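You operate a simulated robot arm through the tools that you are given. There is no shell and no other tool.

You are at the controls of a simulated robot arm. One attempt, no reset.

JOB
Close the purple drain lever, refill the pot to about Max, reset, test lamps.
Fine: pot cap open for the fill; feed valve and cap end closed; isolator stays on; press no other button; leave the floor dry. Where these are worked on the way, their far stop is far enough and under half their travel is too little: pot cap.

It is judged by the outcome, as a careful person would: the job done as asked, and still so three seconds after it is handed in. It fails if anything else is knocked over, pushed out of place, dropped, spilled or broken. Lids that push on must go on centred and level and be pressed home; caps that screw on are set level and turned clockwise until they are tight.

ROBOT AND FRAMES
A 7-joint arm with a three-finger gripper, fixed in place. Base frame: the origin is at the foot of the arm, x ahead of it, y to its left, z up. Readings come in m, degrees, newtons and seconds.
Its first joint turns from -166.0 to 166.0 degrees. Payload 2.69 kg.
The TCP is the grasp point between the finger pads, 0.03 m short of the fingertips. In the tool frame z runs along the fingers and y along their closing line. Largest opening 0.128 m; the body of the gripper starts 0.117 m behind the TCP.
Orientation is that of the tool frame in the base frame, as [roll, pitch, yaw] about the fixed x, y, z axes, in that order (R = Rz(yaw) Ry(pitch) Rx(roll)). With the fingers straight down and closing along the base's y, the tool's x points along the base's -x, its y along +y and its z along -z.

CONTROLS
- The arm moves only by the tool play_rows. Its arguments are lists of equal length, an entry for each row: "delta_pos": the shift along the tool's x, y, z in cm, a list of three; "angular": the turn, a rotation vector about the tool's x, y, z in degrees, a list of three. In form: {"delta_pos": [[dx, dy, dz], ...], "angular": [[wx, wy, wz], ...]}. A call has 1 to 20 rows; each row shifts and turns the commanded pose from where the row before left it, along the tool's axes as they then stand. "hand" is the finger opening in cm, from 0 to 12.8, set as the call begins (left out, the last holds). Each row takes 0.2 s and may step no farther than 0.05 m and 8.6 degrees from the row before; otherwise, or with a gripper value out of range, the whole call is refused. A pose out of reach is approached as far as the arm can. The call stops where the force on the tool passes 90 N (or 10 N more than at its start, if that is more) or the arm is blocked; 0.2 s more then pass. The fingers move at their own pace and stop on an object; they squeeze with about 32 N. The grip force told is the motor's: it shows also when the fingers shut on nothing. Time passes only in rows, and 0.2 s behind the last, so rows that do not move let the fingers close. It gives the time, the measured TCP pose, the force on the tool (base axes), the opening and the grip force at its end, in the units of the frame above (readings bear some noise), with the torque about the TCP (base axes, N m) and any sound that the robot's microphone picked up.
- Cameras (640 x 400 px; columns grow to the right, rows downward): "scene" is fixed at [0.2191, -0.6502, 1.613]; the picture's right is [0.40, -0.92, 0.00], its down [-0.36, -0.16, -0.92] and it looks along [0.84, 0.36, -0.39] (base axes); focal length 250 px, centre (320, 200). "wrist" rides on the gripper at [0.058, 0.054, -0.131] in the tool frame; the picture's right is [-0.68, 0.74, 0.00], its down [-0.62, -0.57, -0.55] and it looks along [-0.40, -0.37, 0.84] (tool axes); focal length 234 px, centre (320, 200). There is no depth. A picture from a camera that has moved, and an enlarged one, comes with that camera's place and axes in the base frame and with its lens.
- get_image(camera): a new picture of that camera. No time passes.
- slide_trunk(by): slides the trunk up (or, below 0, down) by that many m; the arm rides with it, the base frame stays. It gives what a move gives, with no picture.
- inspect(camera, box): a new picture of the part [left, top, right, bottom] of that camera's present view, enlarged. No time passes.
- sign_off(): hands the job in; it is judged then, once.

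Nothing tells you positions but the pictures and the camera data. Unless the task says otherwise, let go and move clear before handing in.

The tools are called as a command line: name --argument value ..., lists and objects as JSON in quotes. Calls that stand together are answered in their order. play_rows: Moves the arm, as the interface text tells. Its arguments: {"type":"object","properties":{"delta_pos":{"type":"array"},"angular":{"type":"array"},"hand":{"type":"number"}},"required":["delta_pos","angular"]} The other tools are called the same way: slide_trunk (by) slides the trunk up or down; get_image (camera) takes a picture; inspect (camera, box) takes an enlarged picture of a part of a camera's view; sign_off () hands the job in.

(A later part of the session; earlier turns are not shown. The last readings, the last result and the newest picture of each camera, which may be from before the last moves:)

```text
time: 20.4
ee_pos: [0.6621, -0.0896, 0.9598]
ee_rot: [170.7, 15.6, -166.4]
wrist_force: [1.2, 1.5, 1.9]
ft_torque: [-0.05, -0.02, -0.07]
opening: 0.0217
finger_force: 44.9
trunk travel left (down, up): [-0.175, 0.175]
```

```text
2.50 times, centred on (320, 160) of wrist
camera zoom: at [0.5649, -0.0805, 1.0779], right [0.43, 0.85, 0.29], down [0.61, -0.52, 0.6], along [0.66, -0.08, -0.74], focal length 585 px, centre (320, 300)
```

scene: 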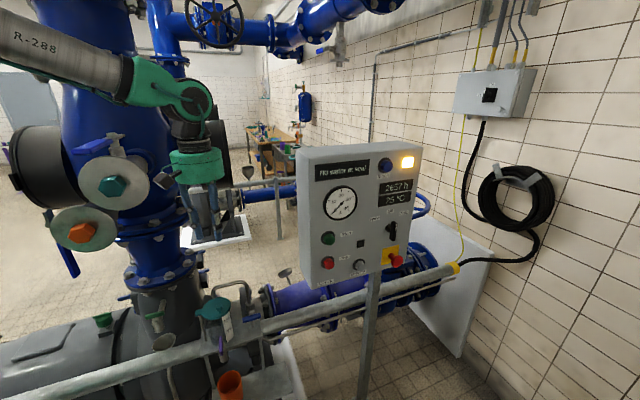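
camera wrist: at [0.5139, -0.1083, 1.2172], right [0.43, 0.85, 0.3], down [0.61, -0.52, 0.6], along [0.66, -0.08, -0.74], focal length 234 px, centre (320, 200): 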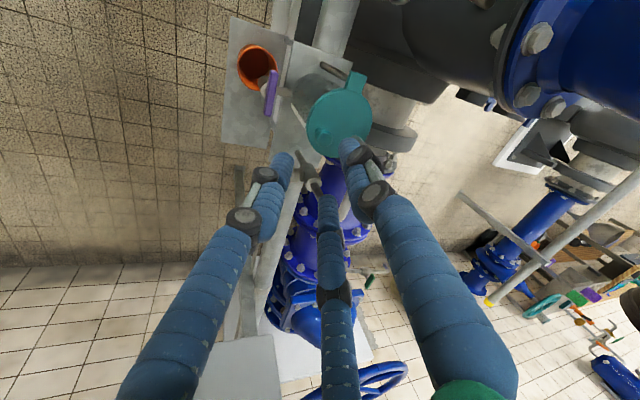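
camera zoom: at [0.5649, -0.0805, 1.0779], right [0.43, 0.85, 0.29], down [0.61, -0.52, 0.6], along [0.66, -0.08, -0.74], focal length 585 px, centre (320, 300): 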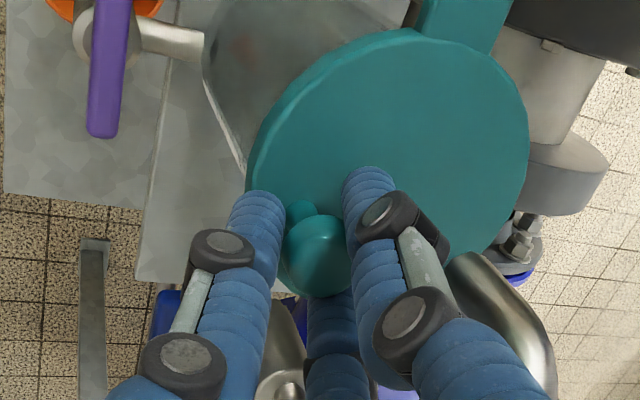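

The grip is on the knob (2.2 cm) with almost no side load. I test a small pull toward the operator (clockwise about the post).

play_rows --delta_pos '[[0.24, -0.01, -0.07], [0.24, -0.01, -0.07], [0, 0, 0]]' --angular '[[0, 0, 0], [0, 0, 0], [0, 0, 0]]'

inspect --camera "wrist" --box '[240, 80, 400, 240]'

```text
time: 21.2
ee_pos: [0.6593, -0.0917, 0.9617]
ee_rot: [170.8, 15.5, -166.3]
wrist_force: [3.6, 10.2, 5.6]
ft_torque: [0.08, -0.23, -0.39]
opening: 0.0218
finger_force: 44.7
trunk travel left (down, up): [-0.175, 0.175]
```

```text
2.50 times, centred on (320, 160) of wrist
camera zoom: at [0.5603, -0.0822, 1.0778], right [0.43, 0.85, 0.29], down [0.61, -0.52, 0.6], along [0.66, -0.08, -0.74], focal length 585 px, centre (320, 300)
```

zoom: 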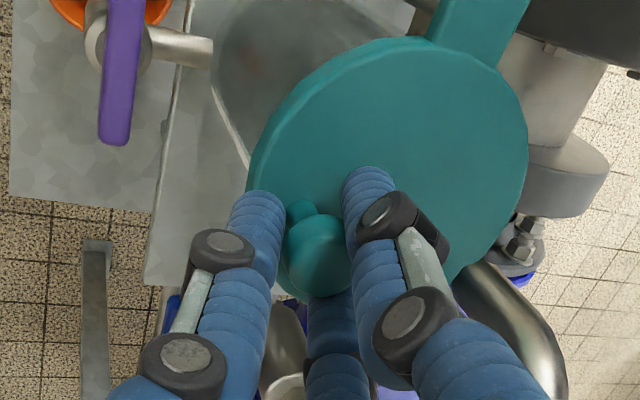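

The cap swings with the knob, so it opens toward the operator. I'll follow the arc around the post in stages.

play_rows --delta_pos '[[0.66, 0.1, -0.17], [0.66, 0.1, -0.17], [0.64, 0.19, -0.15], [0.64, 0.19, -0.15], [0, 0, 0]]' --angular '[[0, 0, 0], [0, 0, 0], [0, 0, 0], [0, 0, 0], [0, 0, 0]]'

inspect --camera "wrist" --box '[240, 60, 440, 240]'

```text
time: 22.4
ee_pos: [0.6319, -0.0944, 0.9594]
ee_rot: [170.8, 15.6, -166.5]
wrist_force: [2.8, -22.5, 4.6]
ft_torque: [-0.37, 0.21, -0.38]
opening: 0.0231
finger_force: 45.5
trunk travel left (down, up): [-0.175, 0.175]
```

```text
2.22 times, centred on (340, 150) of wrist
camera zoom: at [0.5334, -0.0861, 1.0777], right [0.43, 0.85, 0.3], down [0.61, -0.52, 0.6], along [0.66, -0.08, -0.74], focal length 520 px, centre (276, 311)
```

zoom: 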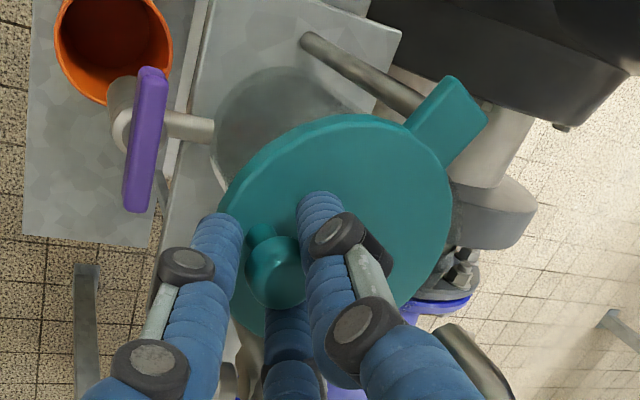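

play_rows --delta_pos '[[0.66, 0.17, -0.16], [0.66, 0.18, -0.16], [0.59, 0.35, -0.11], [0.59, 0.35, -0.11], [0.53, 0.45, -0.08], [0.53, 0.45, -0.08], [0, 0, 0]]' --angular '[[0, 0, 0], [0, 0, 0], [0, 0, 0], [0, 0, 0], [0, 0, 0], [0, 0, 0], [0, 0, 0]]'

inspect --camera "wrist" --box '[200, 60, 440, 240]'

inspect --camera "scene" --box '[140, 240, 270, 345]'

```text
time: 24.0
ee_pos: [0.5908, -0.0852, 0.96]
ee_rot: [170.9, 15.5, -166.3]
wrist_force: [16.5, 23.4, 11.3]
ft_torque: [0.14, -0.05, 0.05]
opening: 0.025
finger_force: 45.4
trunk travel left (down, up): [-0.175, 0.175]
```

```text
2.22 times, centred on (320, 150) of wrist
camera zoom: at [0.4929, -0.0753, 1.0771], right [0.43, 0.85, 0.29], down [0.61, -0.52, 0.6], along [0.66, -0.08, -0.74], focal length 520 px, centre (320, 311)
```

zoom: 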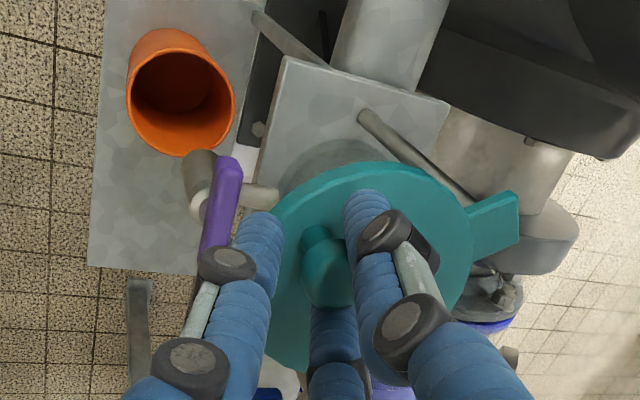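

```text
3.81 times, centred on (205, 292) of scene
camera zoom: at [0.2191, -0.6502, 1.613], right [0.4, -0.92, 0.0], down [-0.36, -0.16, -0.92], along [0.84, 0.36, -0.39], focal length 953 px, centre (758, -152)
```

zoom: 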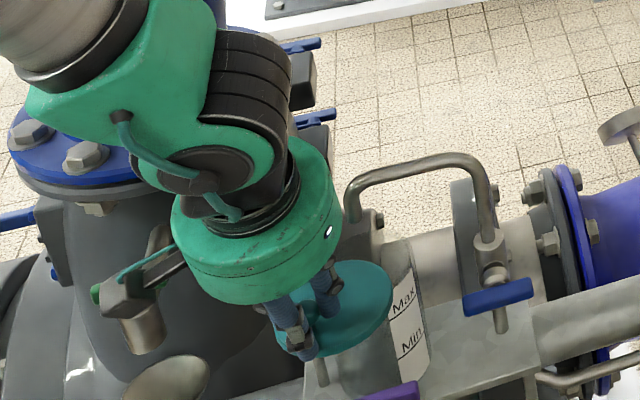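

play_rows --delta_pos '[[0.31, 0.57, 0], [0.31, 0.57, 0], [0.28, 0.57, 0.01], [0.28, 0.57, 0.01], [0, 0, 0]]' --angular '[[0, 0, 0], [0, 0, 0], [0, 0, 0], [0, 0, 0], [0, 0, 0]]'

inspect --camera "wrist" --box '[200, 60, 440, 240]'

inspect --camera "scene" --box '[140, 240, 270, 345]'

```text
time: 25.2
ee_pos: [0.5742, -0.0665, 0.9616]
ee_rot: [170.8, 15.7, -166.2]
wrist_force: [7.5, -0.3, 18.7]
ft_torque: [0.35, -0.27, -0.31]
opening: 0.0233
finger_force: 45.0
trunk travel left (down, up): [-0.175, 0.175]
```

```text
2.22 times, centred on (320, 150) of wrist
camera zoom: at [0.4759, -0.0567, 1.0786], right [0.43, 0.85, 0.3], down [0.61, -0.52, 0.6], along [0.66, -0.08, -0.74], focal length 520 px, centre (320, 311)
```

zoom: 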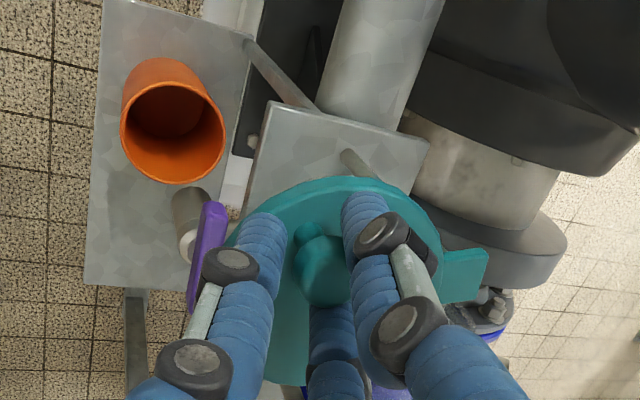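

```text
3.81 times, centred on (205, 292) of scene
camera zoom: at [0.2191, -0.6502, 1.613], right [0.4, -0.92, 0.0], down [-0.36, -0.16, -0.92], along [0.84, 0.36, -0.39], focal length 953 px, centre (758, -152)
```

zoom: 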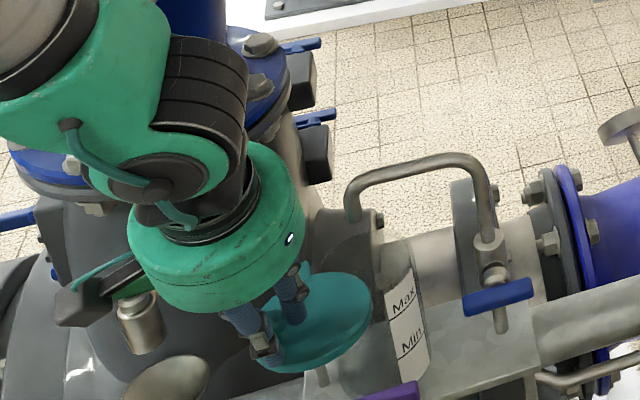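

play_rows --delta_pos '[[0.19, 0.6, -0.05], [0.18, 0.6, -0.02], [0.08, 0.62, 0.05], [0.08, 0.62, 0.07], [0, 0, 0]]' --angular '[[0, 0, 0], [0, 0, 0], [0, 0, 0], [0, 0, 0], [0, 0, 0]]'

inspect --camera "wrist" --box '[200, 60, 440, 240]'

inspect --camera "scene" --box '[140, 240, 270, 345]'

```text
time: 26.4
ee_pos: [0.5632, -0.0447, 0.9624]
ee_rot: [170.9, 15.5, -166.3]
wrist_force: [23.0, 6.1, -1.7]
ft_torque: [0.1, -0.27, -0.12]
opening: 0.0246
finger_force: 45.0
trunk travel left (down, up): [-0.175, 0.175]
```

```text
2.22 times, centred on (320, 150) of wrist
camera zoom: at [0.4644, -0.0347, 1.0796], right [0.43, 0.85, 0.29], down [0.61, -0.52, 0.6], along [0.66, -0.08, -0.74], focal length 520 px, centre (320, 311)
```

zoom: 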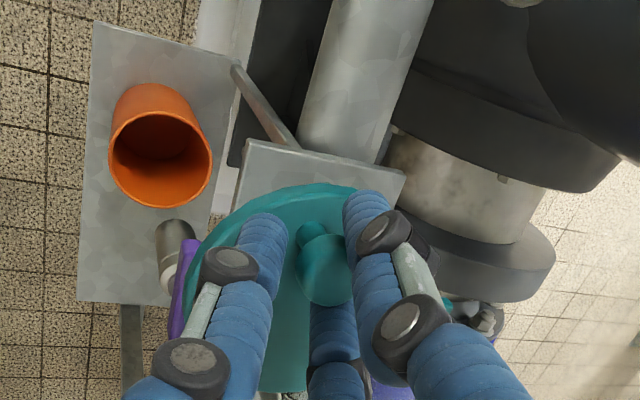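

```text
3.81 times, centred on (205, 292) of scene
camera zoom: at [0.2191, -0.6502, 1.613], right [0.4, -0.92, 0.0], down [-0.36, -0.16, -0.92], along [0.84, 0.36, -0.39], focal length 953 px, centre (758, -152)
```

zoom: 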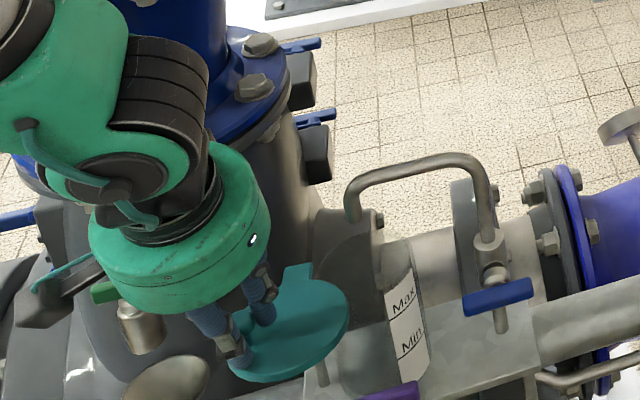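

play_rows --delta_pos '[[-0.12, 0.6, 0.11], [-0.08, 0.6, 0.12], [0, 0, 0]]' --angular '[[0, 0, 0], [0, 0, 0], [0, 0, 0]]'

inspect --camera "scene" --box '[140, 240, 270, 345]'

```text
time: 27.2
ee_pos: [0.559, -0.0306, 0.962]
ee_rot: [170.6, 15.4, -166.3]
wrist_force: [-1.7, 3.7, 11.4]
ft_torque: [-0.02, 0.0, 0.28]
opening: 0.0242
finger_force: 44.8
trunk travel left (down, up): [-0.175, 0.175]
```

```text
3.81 times, centred on (205, 292) of scene
camera zoom: at [0.2191, -0.6502, 1.613], right [0.4, -0.92, 0.0], down [-0.36, -0.16, -0.92], along [0.84, 0.36, -0.39], focal length 953 px, centre (758, -152)
```

zoom: 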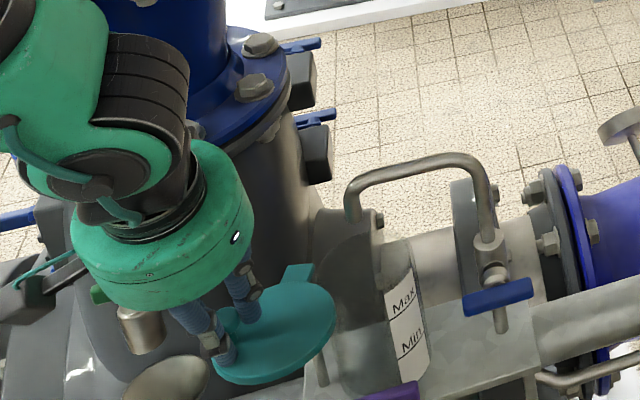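

The cap is swung about 107° aside, leaving the pot mouth open under the spout. I release the knob and back off along the tool axis.

play_rows --delta_pos '[[0, 0, 0], [0, 0, 0], [0, 0, 0]]' --angular '[[0, 0, 0], [0, 0, 0], [0, 0, 0]]' --hand 4.2

play_rows --delta_pos '[[0, 0, -3], [0, 0, -4], [0, 0, -4], [0, 0, -4]]' --angular '[[0, 0, 0], [0, 0, 0], [0, 0, 0], [0, 0, 0]]'

get_image --camera "wrist"

get_image --camera "scene"

inspect --camera "scene" --box '[170, 270, 270, 350]'

```text
time: 28.0
ee_pos: [0.5597, -0.0313, 0.9625]
ee_rot: [170.8, 15.5, -166.4]
wrist_force: [0.2, -0.6, 1.5]
ft_torque: [-0.01, 0.06, 0.0]
opening: 0.0437
finger_force: 0.1
trunk travel left (down, up): [-0.175, 0.175]
```

```text
time: 29.0
ee_pos: [0.5268, -0.0644, 1.1042]
ee_rot: [170.8, 15.5, -166.4]
wrist_force: [0.1, 0.0, 0.2]
ft_torque: [-0.02, 0.02, 0.0]
opening: 0.0422
finger_force: 0.0
trunk travel left (down, up): [-0.175, 0.175]
```

```text
taken
camera wrist: at [0.4289, -0.0555, 1.2223], right [0.43, 0.85, 0.29], down [0.61, -0.52, 0.6], along [0.66, -0.08, -0.74], focal length 234 px, centre (320, 200)
```

wrist: 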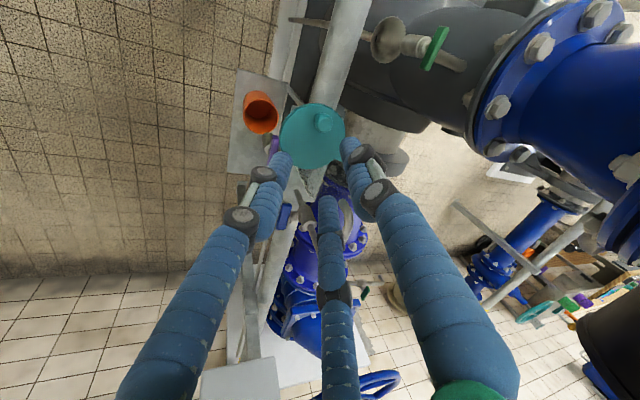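

```text
taken
```

scene: 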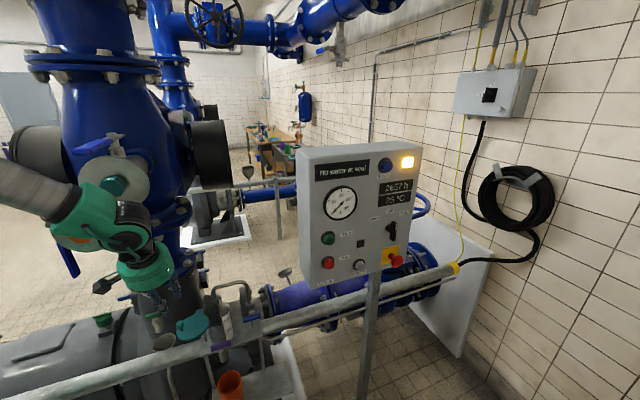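

```text
5.00 times, centred on (220, 310) of scene
camera zoom: at [0.2191, -0.6502, 1.613], right [0.4, -0.92, 0.0], down [-0.36, -0.16, -0.92], along [0.84, 0.36, -0.39], focal length 1250 px, centre (820, -350)
```

zoom: 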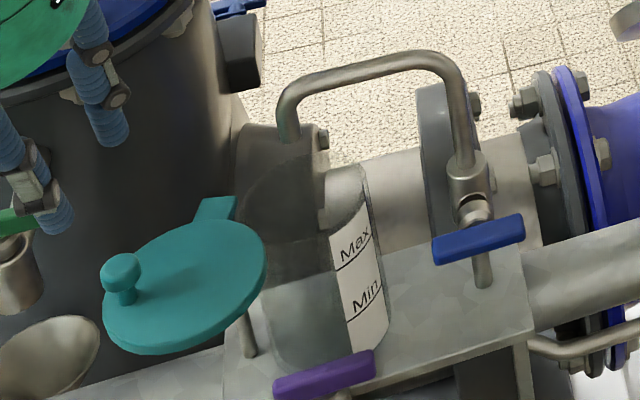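

The cap is open with the spout over the pot mouth, and the drain lever is closed. Next is the feed valve: a blue T-handle centred at about (0.72, -0.17, 0.876) with its stem facing the operator, so I back away and turn the hand horizontal to face it.

play_rows --delta_pos '[[1.14, -4.06, -0.89], [1.14, -4.06, -0.89], [1.14, -4.06, -0.89], [1.14, -4.06, -0.89], [1.14, -4.06, -0.89], [0, 0, 0], [0, 0, 0], [0, 0, 0], [0, 0, 0], [0, 0, 0], [0, 0, 0], [0, 0, 0], [0, 0, 0]]' --angular '[[0, 0, 0], [0, 0, 0], [0, 0, 0], [0, 0, 0], [0, 0, 0], [0, 0, 7.49], [0, 0, 7.49], [0, 0, 7.49], [0, 0, 7.49], [0, 0, 7.49], [0, 0, 7.49], [0, 0, 7.49], [0, 0, 7.49]]'

get_image --camera "scene"

```text
time: 31.8
ee_pos: [0.52, -0.2797, 1.1006]
ee_rot: [162.0, 0.0, 134.9]
wrist_force: [-0.1, -0.5, -0.1]
ft_torque: [-0.01, 0.0, -0.01]
opening: 0.0421
finger_force: 0.0
trunk travel left (down, up): [-0.175, 0.175]
```

```text
taken
```

scene: 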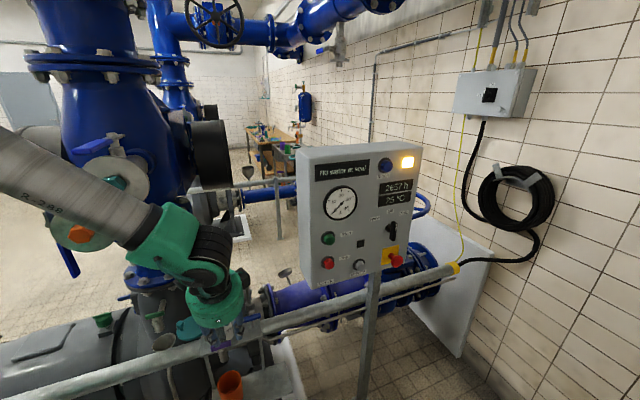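

play_rows --delta_pos '[[0, 0, 0], [0, 0, 0], [0, 0, 0], [0, 0, 0], [0, 0, 0], [0, 0, 0], [0, 0, 0], [0, 0, 0], [0, 0, 0]]' --angular '[[-8, 0, 0], [-8, 0, 0], [-8, 0, 0], [-8, 0, 0], [-8, 0, 0], [-8, 0, 0], [-8, 0, 0], [-8, 0, 0], [-8, 0, 0]]'

get_image --camera "scene"

get_image --camera "wrist"

```text
time: 33.8
ee_pos: [0.5229, -0.2804, 1.1006]
ee_rot: [89.9, 0.0, 135.0]
wrist_force: [0.8, 0.1, 0.7]
ft_torque: [0.0, 0.0, 0.01]
opening: 0.0421
finger_force: 0.0
trunk travel left (down, up): [-0.175, 0.175]
```

```text
taken
```

scene: 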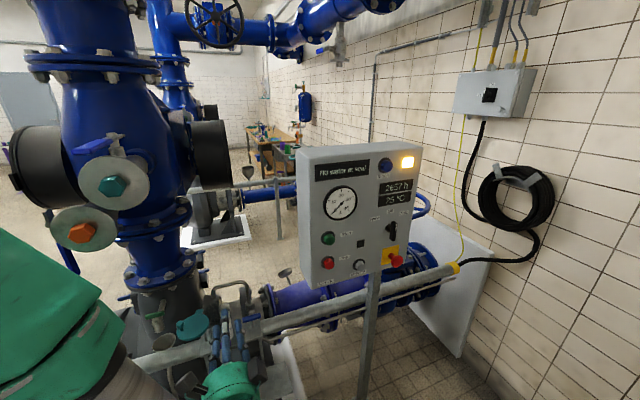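

```text
taken
camera wrist: at [0.3872, -0.3312, 1.1545], right [0.48, -0.48, 0.74], down [0.05, -0.82, -0.57], along [0.88, 0.31, -0.37], focal length 234 px, centre (320, 200)
```

wrist: 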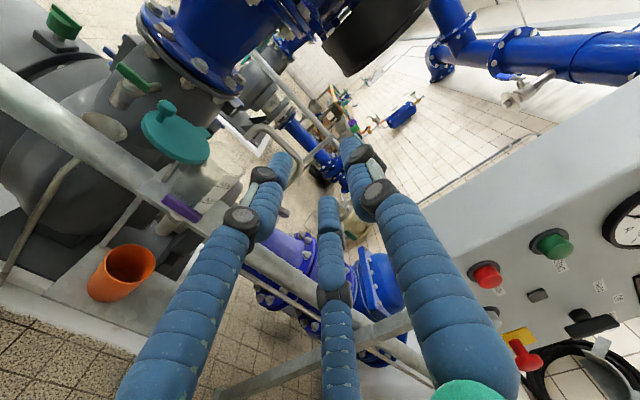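

The hand is horizontal and facing the valve. I move down in front of the blue feed lever, stopping 10 cm short to check alignment.

play_rows --delta_pos '[[-1.06, -3.74, 1.5], [-1.06, -3.74, 1.5], [-1.06, -3.74, 1.5], [-1.06, -3.74, 1.5], [-1.06, -3.74, 1.5], [-1.06, -3.74, 1.5], [0, 0, 0]]' --angular '[[0, 0, 0], [0, 0, 0], [0, 0, 0], [0, 0, 0], [0, 0, 0], [0, 0, 0], [0, 0, 0]]'

get_image --camera "scene"

get_image --camera "wrist"

inspect --camera "wrist" --box '[200, 80, 400, 260]'

```text
time: 35.4
ee_pos: [0.6285, -0.261, 0.8777]
ee_rot: [89.9, 0.0, 135.1]
wrist_force: [-0.6, 0.0, -0.4]
ft_torque: [0.03, 0.01, 0.01]
opening: 0.042
finger_force: 0.0
trunk travel left (down, up): [-0.175, 0.175]
```

```text
taken
```

scene: 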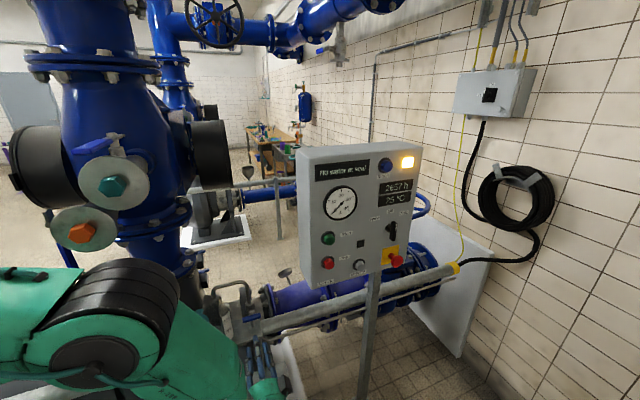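

```text
taken
camera wrist: at [0.4952, -0.3125, 0.9316], right [0.48, -0.48, 0.74], down [0.05, -0.82, -0.57], along [0.88, 0.31, -0.37], focal length 234 px, centre (320, 200)
```

wrist: 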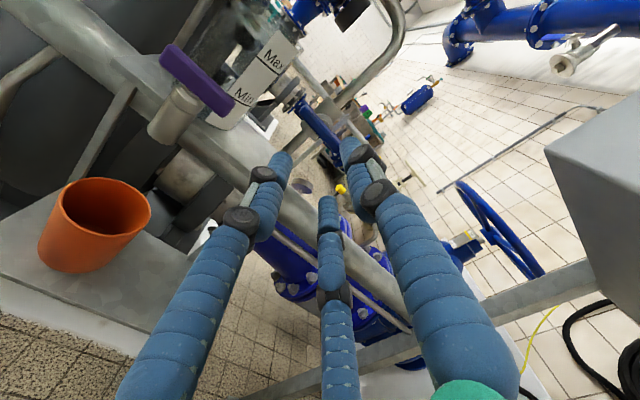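

```text
2.22 times, centred on (300, 170) of wrist
camera zoom: at [0.4952, -0.3125, 0.9316], right [0.48, -0.48, 0.74], down [0.05, -0.82, -0.57], along [0.88, 0.31, -0.37], focal length 520 px, centre (364, 267)
```

zoom: 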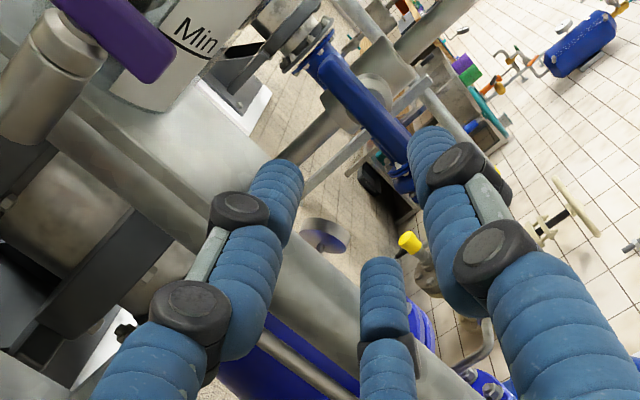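

inspect --camera "wrist" --box '[250, 60, 390, 200]'

inspect --camera "scene" --box '[200, 270, 310, 400]'

```text
2.86 times, centred on (320, 130) of wrist
camera zoom: at [0.4952, -0.3125, 0.9316], right [0.48, -0.48, 0.74], down [0.05, -0.82, -0.57], along [0.88, 0.31, -0.37], focal length 669 px, centre (320, 400)
```

zoom: 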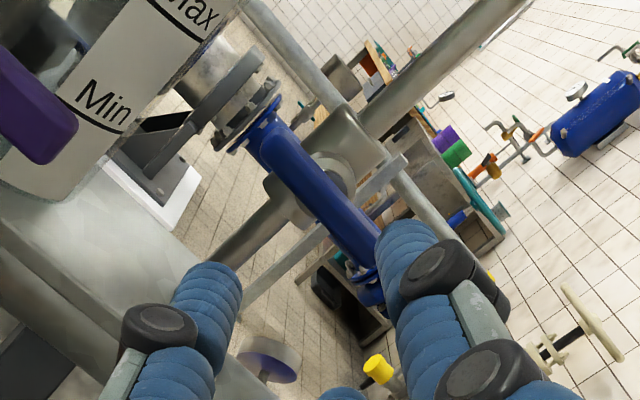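

```text
3.08 times, centred on (255, 335) of scene
camera zoom: at [0.2191, -0.6502, 1.613], right [0.4, -0.92, 0.0], down [-0.36, -0.16, -0.92], along [0.84, 0.36, -0.39], focal length 770 px, centre (520, -215)
```

zoom: 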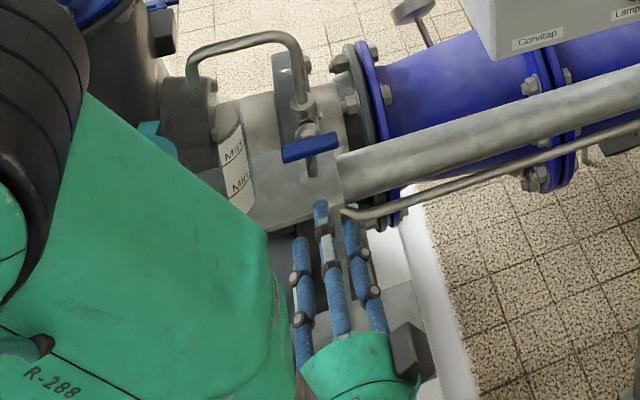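

The blue bar is lined up ahead of the hand and the wrist camera also sees the pot's Max/Min label. I creep forward with small corrections.

play_rows --delta_pos '[[-0.25, -0.4, 2.5], [0, 0, 2.5], [0, 0, 2.0], [0, 0, 0]]' --angular '[[0, 0, 0], [0, 0, 0], [0, 0, 0], [0, 0, 0]]'

inspect --camera "wrist" --box '[220, 60, 420, 260]'

inspect --camera "scene" --box '[200, 270, 310, 400]'

```text
time: 36.4
ee_pos: [0.6793, -0.2137, 0.8713]
ee_rot: [90.0, 0.0, 135.0]
wrist_force: [0.5, 0.2, -0.4]
ft_torque: [0.01, 0.0, -0.01]
opening: 0.0421
finger_force: 0.1
trunk travel left (down, up): [-0.175, 0.175]
```

```text
2.00 times, centred on (320, 160) of wrist
camera zoom: at [0.5464, -0.2641, 0.9256], right [0.48, -0.48, 0.74], down [0.05, -0.82, -0.57], along [0.88, 0.3, -0.37], focal length 468 px, centre (320, 280)
```

zoom: 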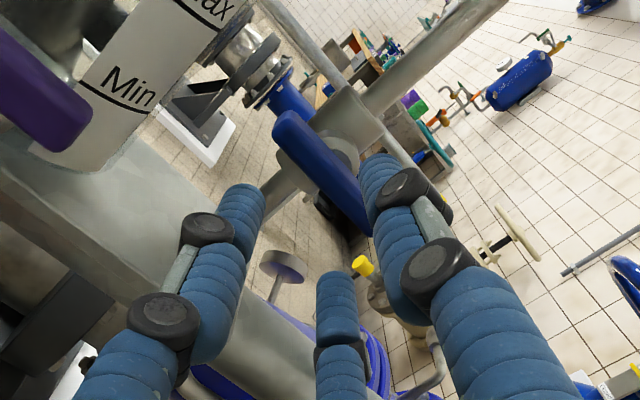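

```text
3.08 times, centred on (255, 335) of scene
camera zoom: at [0.2191, -0.6502, 1.613], right [0.4, -0.92, 0.0], down [-0.36, -0.16, -0.92], along [0.84, 0.36, -0.39], focal length 770 px, centre (520, -215)
```

zoom: 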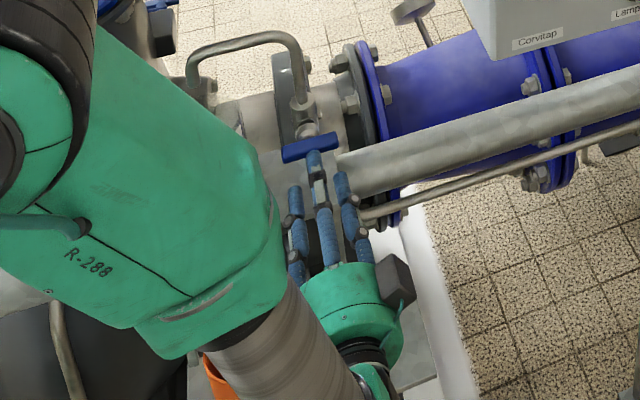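

play_rows --delta_pos '[[0.2, 0.4, 1.5], [0, 0, 1.3], [0, 0, 0]]' --angular '[[0, 0, 0], [0, 0, 0], [0, 0, 0]]'

inspect --camera "wrist" --box '[220, 60, 420, 260]'

inspect --camera "scene" --box '[260, 290, 310, 350]'

```text
time: 37.2
ee_pos: [0.6993, -0.1909, 0.8765]
ee_rot: [90.0, 0.0, 134.9]
wrist_force: [-0.6, 0.0, -0.1]
ft_torque: [-0.01, -0.01, 0.03]
opening: 0.042
finger_force: 0.1
trunk travel left (down, up): [-0.175, 0.175]
```

```text
2.00 times, centred on (320, 160) of wrist
camera zoom: at [0.5657, -0.2426, 0.9295], right [0.48, -0.48, 0.74], down [0.05, -0.82, -0.57], along [0.88, 0.31, -0.37], focal length 468 px, centre (320, 280)
```

zoom: 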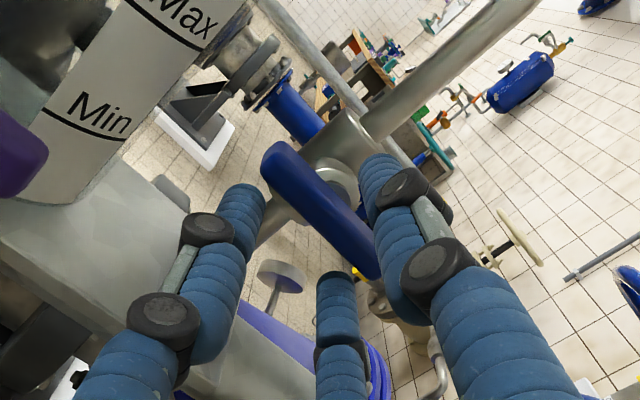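

```text
6.67 times, centred on (285, 320) of scene
camera zoom: at [0.2191, -0.6502, 1.613], right [0.4, -0.92, 0.0], down [-0.36, -0.16, -0.92], along [0.84, 0.36, -0.39], focal length 1667 px, centre (553, -600)
```

zoom: 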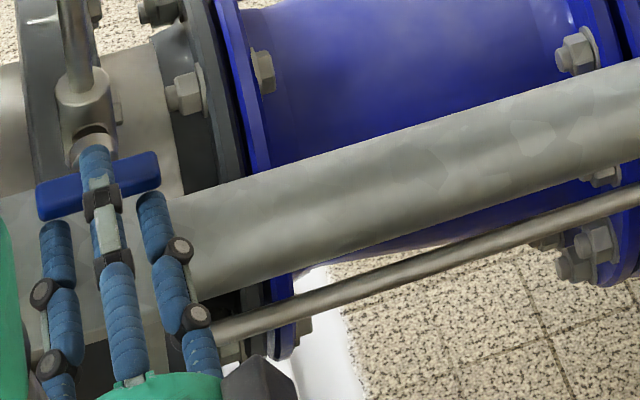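

play_rows --delta_pos '[[0, 0, 1.0], [0.1, 0, 0.8], [0, 0, 0]]' --angular '[[0, 0, 0], [0, 0, 0], [0, 0, 0]]'

inspect --camera "wrist" --box '[220, 60, 420, 260]'

inspect --camera "scene" --box '[260, 290, 310, 350]'

```text
time: 38.0
ee_pos: [0.7106, -0.179, 0.8751]
ee_rot: [90.1, 0.0, 135.0]
wrist_force: [-0.1, -0.7, -0.2]
ft_torque: [-0.02, 0.0, 0.01]
opening: 0.042
finger_force: 0.1
trunk travel left (down, up): [-0.175, 0.175]
```

```text
2.00 times, centred on (320, 160) of wrist
camera zoom: at [0.5771, -0.229, 0.9293], right [0.48, -0.48, 0.74], down [0.05, -0.82, -0.57], along [0.88, 0.31, -0.37], focal length 468 px, centre (320, 280)
```

zoom: 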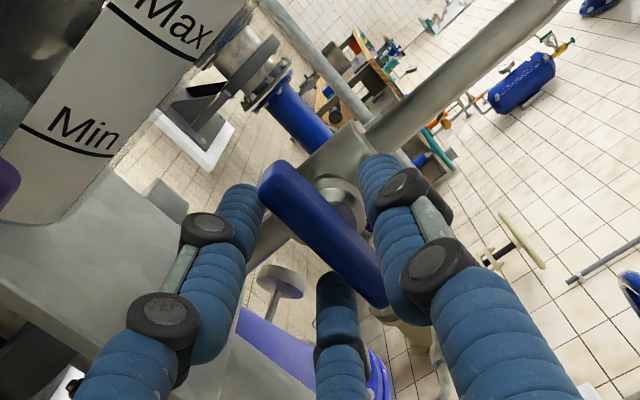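

```text
6.67 times, centred on (285, 320) of scene
camera zoom: at [0.2191, -0.6502, 1.613], right [0.4, -0.92, 0.0], down [-0.36, -0.16, -0.92], along [0.84, 0.36, -0.39], focal length 1667 px, centre (553, -600)
```

zoom: 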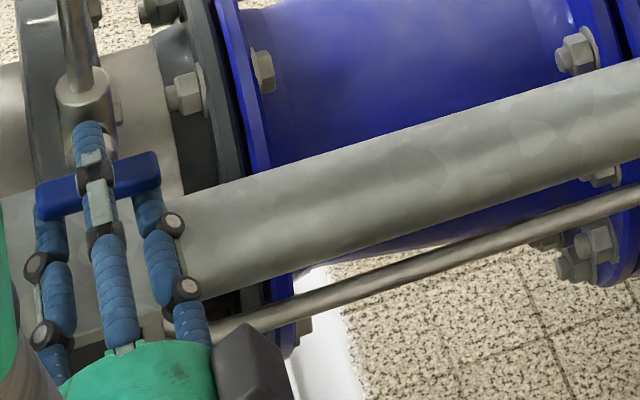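

The thumb is over the bar and the other two fingers are under it. I close on the lever without turning it.

play_rows --delta_pos '[[0, 0, 0], [0, 0, 0], [0, 0, 0]]' --angular '[[0, 0, 0], [0, 0, 0], [0, 0, 0]]' --hand 0.5

inspect --camera "wrist" --box '[220, 60, 420, 260]'

```text
time: 38.8
ee_pos: [0.7117, -0.1773, 0.877]
ee_rot: [89.8, 0.0, 134.9]
wrist_force: [-0.1, 2.0, 12.2]
ft_torque: [0.46, -0.52, 0.19]
opening: 0.0259
finger_force: 45.0
trunk travel left (down, up): [-0.175, 0.175]
```

```text
2.00 times, centred on (320, 160) of wrist
camera zoom: at [0.5769, -0.2293, 0.9302], right [0.48, -0.48, 0.74], down [0.05, -0.82, -0.57], along [0.88, 0.31, -0.37], focal length 468 px, centre (320, 280)
```

zoom: 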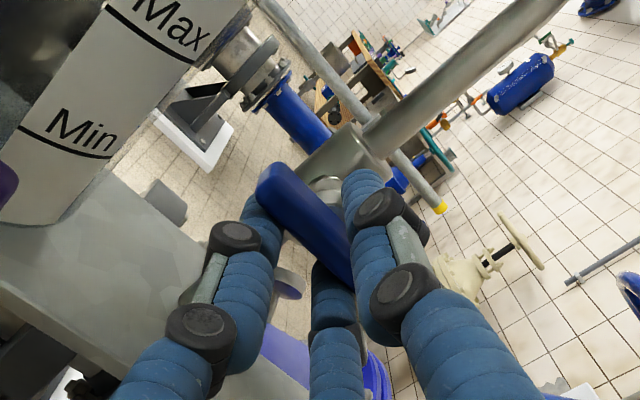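

play_rows --delta_pos '[[0, 0.08, 0], [-0.03, 0, 0], [-0.03, 0, 0], [-0.03, 0, 0]]' --angular '[[0, 0, 0], [0, 0, -4], [0, 0, -4], [0, 0, -4]]'

get_image --camera "wrist"

inspect --camera "scene" --box '[200, 270, 310, 350]'

```text
time: 39.8
ee_pos: [0.7113, -0.1784, 0.8765]
ee_rot: [90.0, 12.0, 135.0]
wrist_force: [10.3, 8.3, 2.7]
ft_torque: [0.52, -0.44, -0.25]
opening: 0.0257
finger_force: 45.2
trunk travel left (down, up): [-0.175, 0.175]
```

```text
taken
camera wrist: at [0.5705, -0.2229, 0.9171], right [0.36, -0.36, 0.86], down [0.12, -0.9, -0.42], along [0.93, 0.26, -0.28], focal length 234 px, centre (320, 200)
```

wrist: 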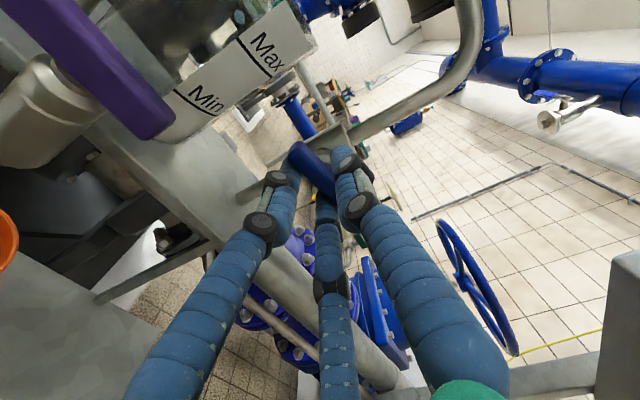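

```text
5.00 times, centred on (255, 310) of scene
camera zoom: at [0.2191, -0.6502, 1.613], right [0.4, -0.92, 0.0], down [-0.36, -0.16, -0.92], along [0.84, 0.36, -0.39], focal length 1250 px, centre (645, -350)
```

zoom: 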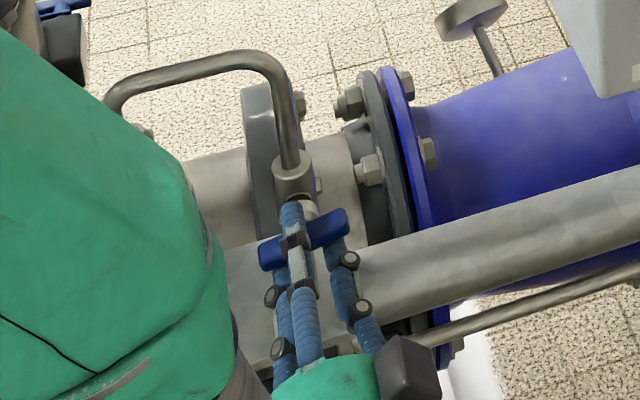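

The lever turns counter-clockwise freely, so this is the opening direction. I continue in small steps and watch the pot for water.

play_rows --delta_pos '[[-0.04, 0, 0.05], [-0.04, 0, 0], [-0.04, 0, 0]]' --angular '[[0, 0, -5], [0, 0, -5], [0, 0, -5]]'

get_image --camera "wrist"

inspect --camera "wrist" --box '[180, 0, 380, 160]'

```text
time: 40.6
ee_pos: [0.712, -0.1796, 0.8765]
ee_rot: [90.1, 26.9, 135.0]
wrist_force: [-11.7, -1.9, -9.9]
ft_torque: [0.39, -0.43, 0.15]
opening: 0.0253
finger_force: 45.1
trunk travel left (down, up): [-0.175, 0.175]
```

```text
taken
camera wrist: at [0.5654, -0.2178, 0.8981], right [0.19, -0.19, 0.96], down [0.18, -0.96, -0.22], along [0.96, 0.22, -0.15], focal length 234 px, centre (320, 200)
```

wrist: 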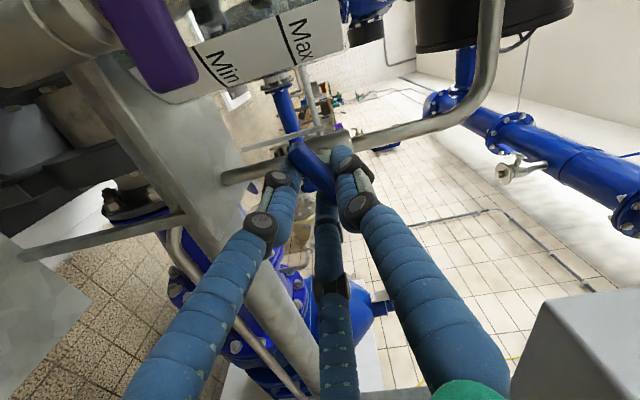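

```text
2.50 times, centred on (280, 80) of wrist
camera zoom: at [0.5654, -0.2178, 0.8981], right [0.19, -0.19, 0.96], down [0.18, -0.96, -0.22], along [0.96, 0.22, -0.15], focal length 585 px, centre (420, 500)
```

zoom: 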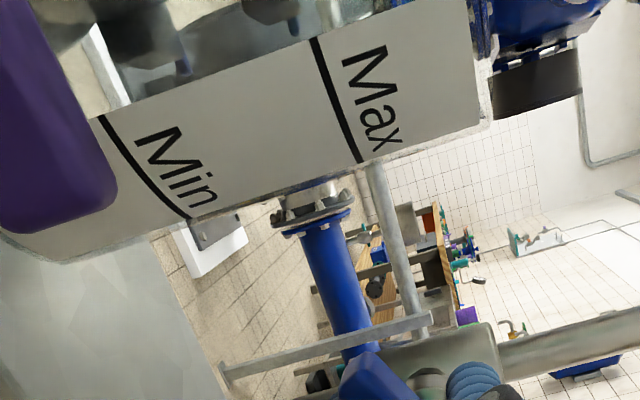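

play_rows --delta_pos '[[-0.04, 0, 0], [-0.04, 0, 0], [-0.04, 0, 0]]' --angular '[[0, 0, -5], [0, 0, -5], [0, 0, -5]]'

get_image --camera "wrist"

inspect --camera "scene" --box '[200, 260, 310, 350]'

```text
time: 41.4
ee_pos: [0.7121, -0.1798, 0.8766]
ee_rot: [90.0, 41.9, 135.2]
wrist_force: [-14.5, 1.2, -26.0]
ft_torque: [0.4, -0.4, 0.0]
opening: 0.0252
finger_force: 45.3
trunk travel left (down, up): [-0.175, 0.175]
```

```text
taken
camera wrist: at [0.564, -0.2165, 0.8779], right [0.01, -0.01, 1.0], down [0.2, -0.98, -0.01], along [0.98, 0.2, -0.01], focal length 234 px, centre (320, 200)
```

wrist: 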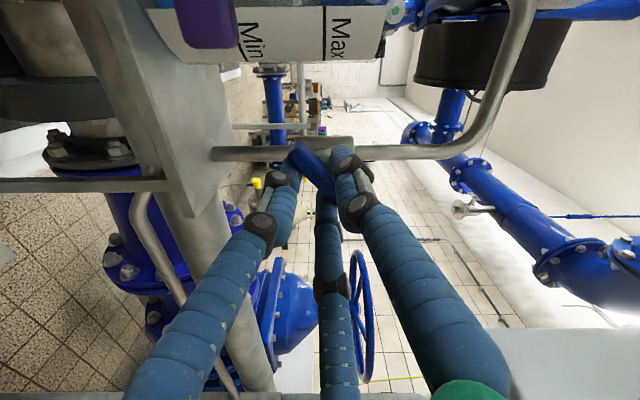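

```text
4.44 times, centred on (255, 305) of scene
camera zoom: at [0.2191, -0.6502, 1.613], right [0.4, -0.92, 0.0], down [-0.36, -0.16, -0.92], along [0.84, 0.36, -0.39], focal length 1112 px, centre (609, -267)
```

zoom: 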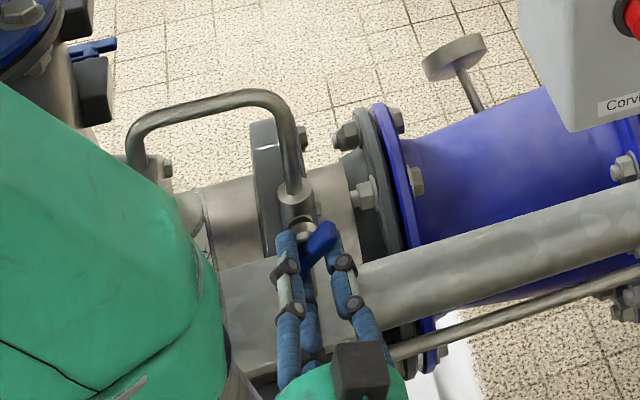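

inspect --camera "wrist" --box '[120, 0, 420, 100]'

inspect --camera "scene" --box '[215, 270, 265, 320]'

```text
2.13 times, centred on (270, 50) of wrist
camera zoom: at [0.564, -0.2165, 0.8779], right [0.01, -0.01, 1.0], down [0.2, -0.98, -0.01], along [0.98, 0.2, -0.01], focal length 500 px, centre (427, 520)
```

zoom: 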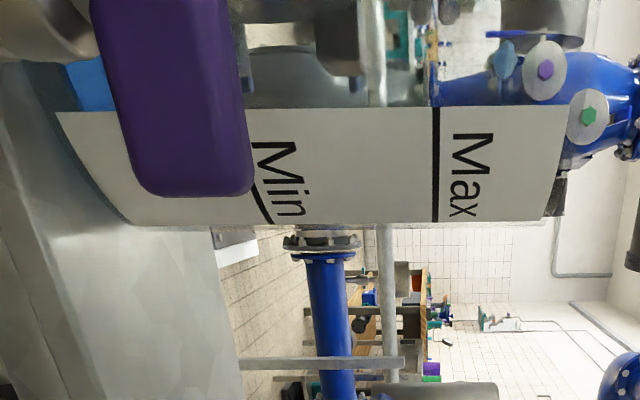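

```text
8.00 times, centred on (240, 295) of scene
camera zoom: at [0.2191, -0.6502, 1.613], right [0.4, -0.92, 0.0], down [-0.36, -0.16, -0.92], along [0.84, 0.36, -0.39], focal length 2001 px, centre (960, -560)
```

zoom: 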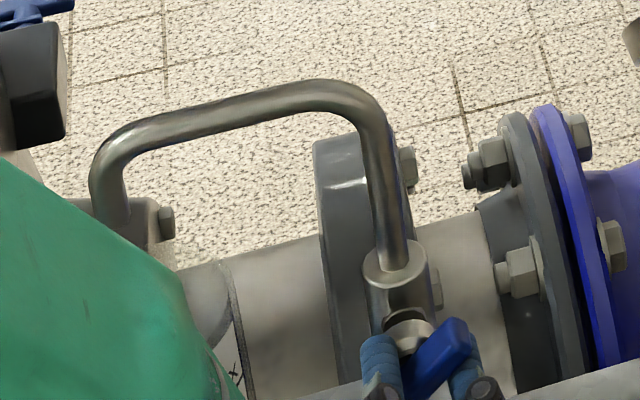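

I can now see light-blue water at the bottom of the pot, so it is filling. I hold here briefly while easing the side load, to gauge the rate.

play_rows --delta_pos '[[0.08, -0.04, 0], [0.05, -0.02, 0]]' --angular '[[0, 0, 0], [0, 0, 0]]'

inspect --camera "wrist" --box '[120, 0, 420, 100]'

```text
time: 42.0
ee_pos: [0.7139, -0.1808, 0.876]
ee_rot: [90.0, 42.0, 135.2]
wrist_force: [-20.4, 4.8, -21.4]
ft_torque: [-0.4, 0.25, 1.43]
opening: 0.0253
finger_force: 44.9
trunk travel left (down, up): [-0.175, 0.175]
```

```text
2.13 times, centred on (270, 50) of wrist
camera zoom: at [0.5641, -0.2167, 0.8776], right [0.01, -0.01, 1.0], down [0.2, -0.98, -0.01], along [0.98, 0.2, -0.01], focal length 500 px, centre (427, 520)
```

zoom: 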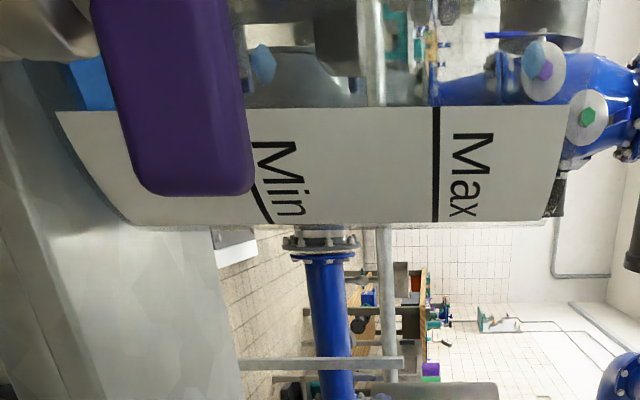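

play_rows --delta_pos '[[0, 0, 0], [0, 0, 0], [0, 0, 0], [0, 0, 0]]' --angular '[[0, 0, 0], [0, 0, 0], [0, 0, 0], [0, 0, 0]]'

inspect --camera "wrist" --box '[120, 0, 420, 100]'

```text
time: 43.0
ee_pos: [0.7123, -0.1808, 0.8765]
ee_rot: [90.0, 42.0, 135.0]
wrist_force: [-23.4, 10.1, -20.6]
ft_torque: [-0.06, -0.1, 1.07]
opening: 0.0252
finger_force: 45.4
trunk travel left (down, up): [-0.175, 0.175]
```

```text
2.13 times, centred on (270, 50) of wrist
camera zoom: at [0.5641, -0.2166, 0.8777], right [0.01, -0.01, 1.0], down [0.2, -0.98, -0.01], along [0.98, 0.2, -0.01], focal length 500 px, centre (427, 520)
```

zoom: 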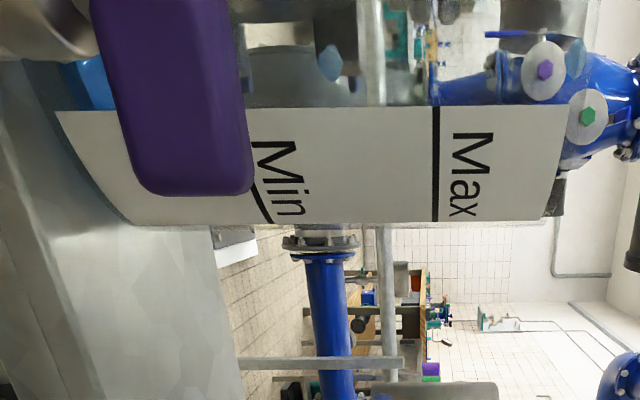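

play_rows --delta_pos '[[0, 0, 0], [0, 0, 0], [0, 0, 0], [0, 0, 0], [0, 0, 0], [0, 0, 0], [0, 0, 0], [0, 0, 0], [0, 0, 0]]' --angular '[[0, 0, 0], [0, 0, 0], [0, 0, 0], [0, 0, 0], [0, 0, 0], [0, 0, 0], [0, 0, 0], [0, 0, 0], [0, 0, 0]]'

inspect --camera "wrist" --box '[120, 0, 420, 100]'

get_image --camera "scene"

```text
time: 45.0
ee_pos: [0.7129, -0.1799, 0.8769]
ee_rot: [90.0, 42.1, 135.0]
wrist_force: [-24.4, 10.8, -22.9]
ft_torque: [-0.11, -0.06, 1.15]
opening: 0.0252
finger_force: 44.9
trunk travel left (down, up): [-0.175, 0.175]
```

```text
2.13 times, centred on (270, 50) of wrist
camera zoom: at [0.5642, -0.2167, 0.8778], right [0.01, -0.01, 1.0], down [0.2, -0.98, -0.01], along [0.98, 0.2, -0.01], focal length 500 px, centre (427, 520)
```

zoom: 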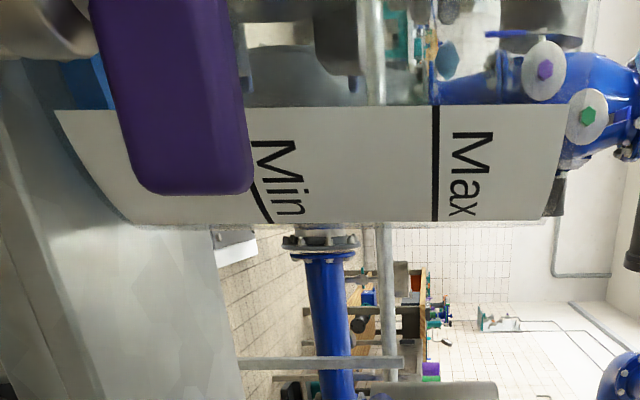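

```text
taken
```

scene: 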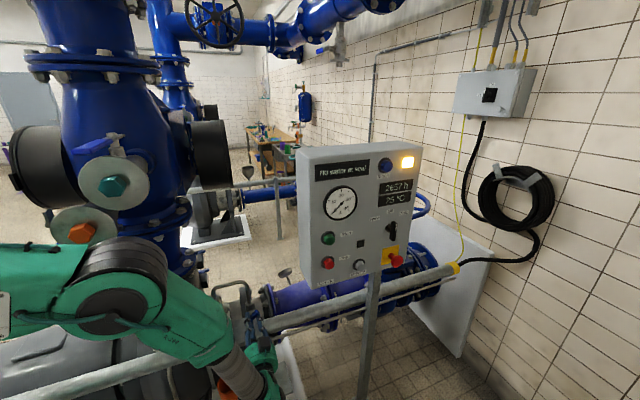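

play_rows --delta_pos '[[0.15, 0, -0.05], [0, 0, 0], [0, 0, 0], [0, 0, 0], [0, 0, 0], [0, 0, 0], [0, 0, 0], [0, 0, 0], [0, 0, 0]]' --angular '[[0, 0, 0], [0, 0, 0], [0, 0, 0], [0, 0, 0], [0, 0, 0], [0, 0, 0], [0, 0, 0], [0, 0, 0], [0, 0, 0]]'

inspect --camera "wrist" --box '[120, 0, 420, 100]'

```text
time: 47.0
ee_pos: [0.7139, -0.1802, 0.8766]
ee_rot: [90.0, 42.1, 135.0]
wrist_force: [9.0, 16.6, 4.8]
ft_torque: [0.36, -0.4, 0.52]
opening: 0.0255
finger_force: 44.7
trunk travel left (down, up): [-0.175, 0.175]
```

```text
2.13 times, centred on (270, 50) of wrist
camera zoom: at [0.5641, -0.2167, 0.8775], right [0.01, -0.01, 1.0], down [0.2, -0.98, -0.01], along [0.98, 0.2, 0.0], focal length 500 px, centre (427, 520)
```

zoom: 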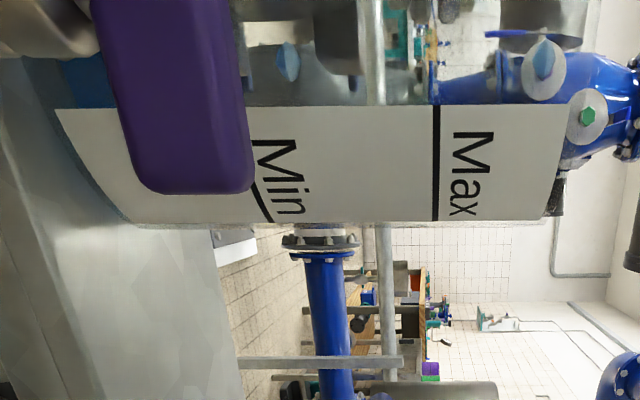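

play_rows --delta_pos '[[0, 0, 0], [0, 0, 0], [0, 0, 0], [0, 0, 0], [0, 0, 0], [0, 0, 0], [0, 0, 0], [0, 0, 0], [0, 0, 0], [0, 0, 0], [0, 0, 0], [0, 0, 0]]' --angular '[[0, 0, 0], [0, 0, 0], [0, 0, 0], [0, 0, 0], [0, 0, 0], [0, 0, 0], [0, 0, 0], [0, 0, 0], [0, 0, 0], [0, 0, 0], [0, 0, 0], [0, 0, 0]]'

inspect --camera "wrist" --box '[120, 0, 420, 100]'

```text
time: 49.6
ee_pos: [0.7112, -0.1804, 0.8763]
ee_rot: [90.1, 42.0, 135.0]
wrist_force: [20.0, 5.9, 21.5]
ft_torque: [0.68, -0.6, 0.04]
opening: 0.0257
finger_force: 44.9
trunk travel left (down, up): [-0.175, 0.175]
```

```text
2.13 times, centred on (270, 50) of wrist
camera zoom: at [0.5639, -0.2168, 0.8774], right [0.01, -0.01, 1.0], down [0.2, -0.98, -0.01], along [0.98, 0.2, 0.0], focal length 500 px, centre (427, 520)
```

zoom: 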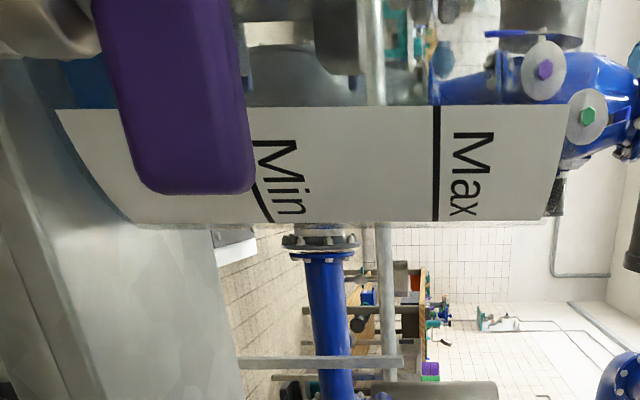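

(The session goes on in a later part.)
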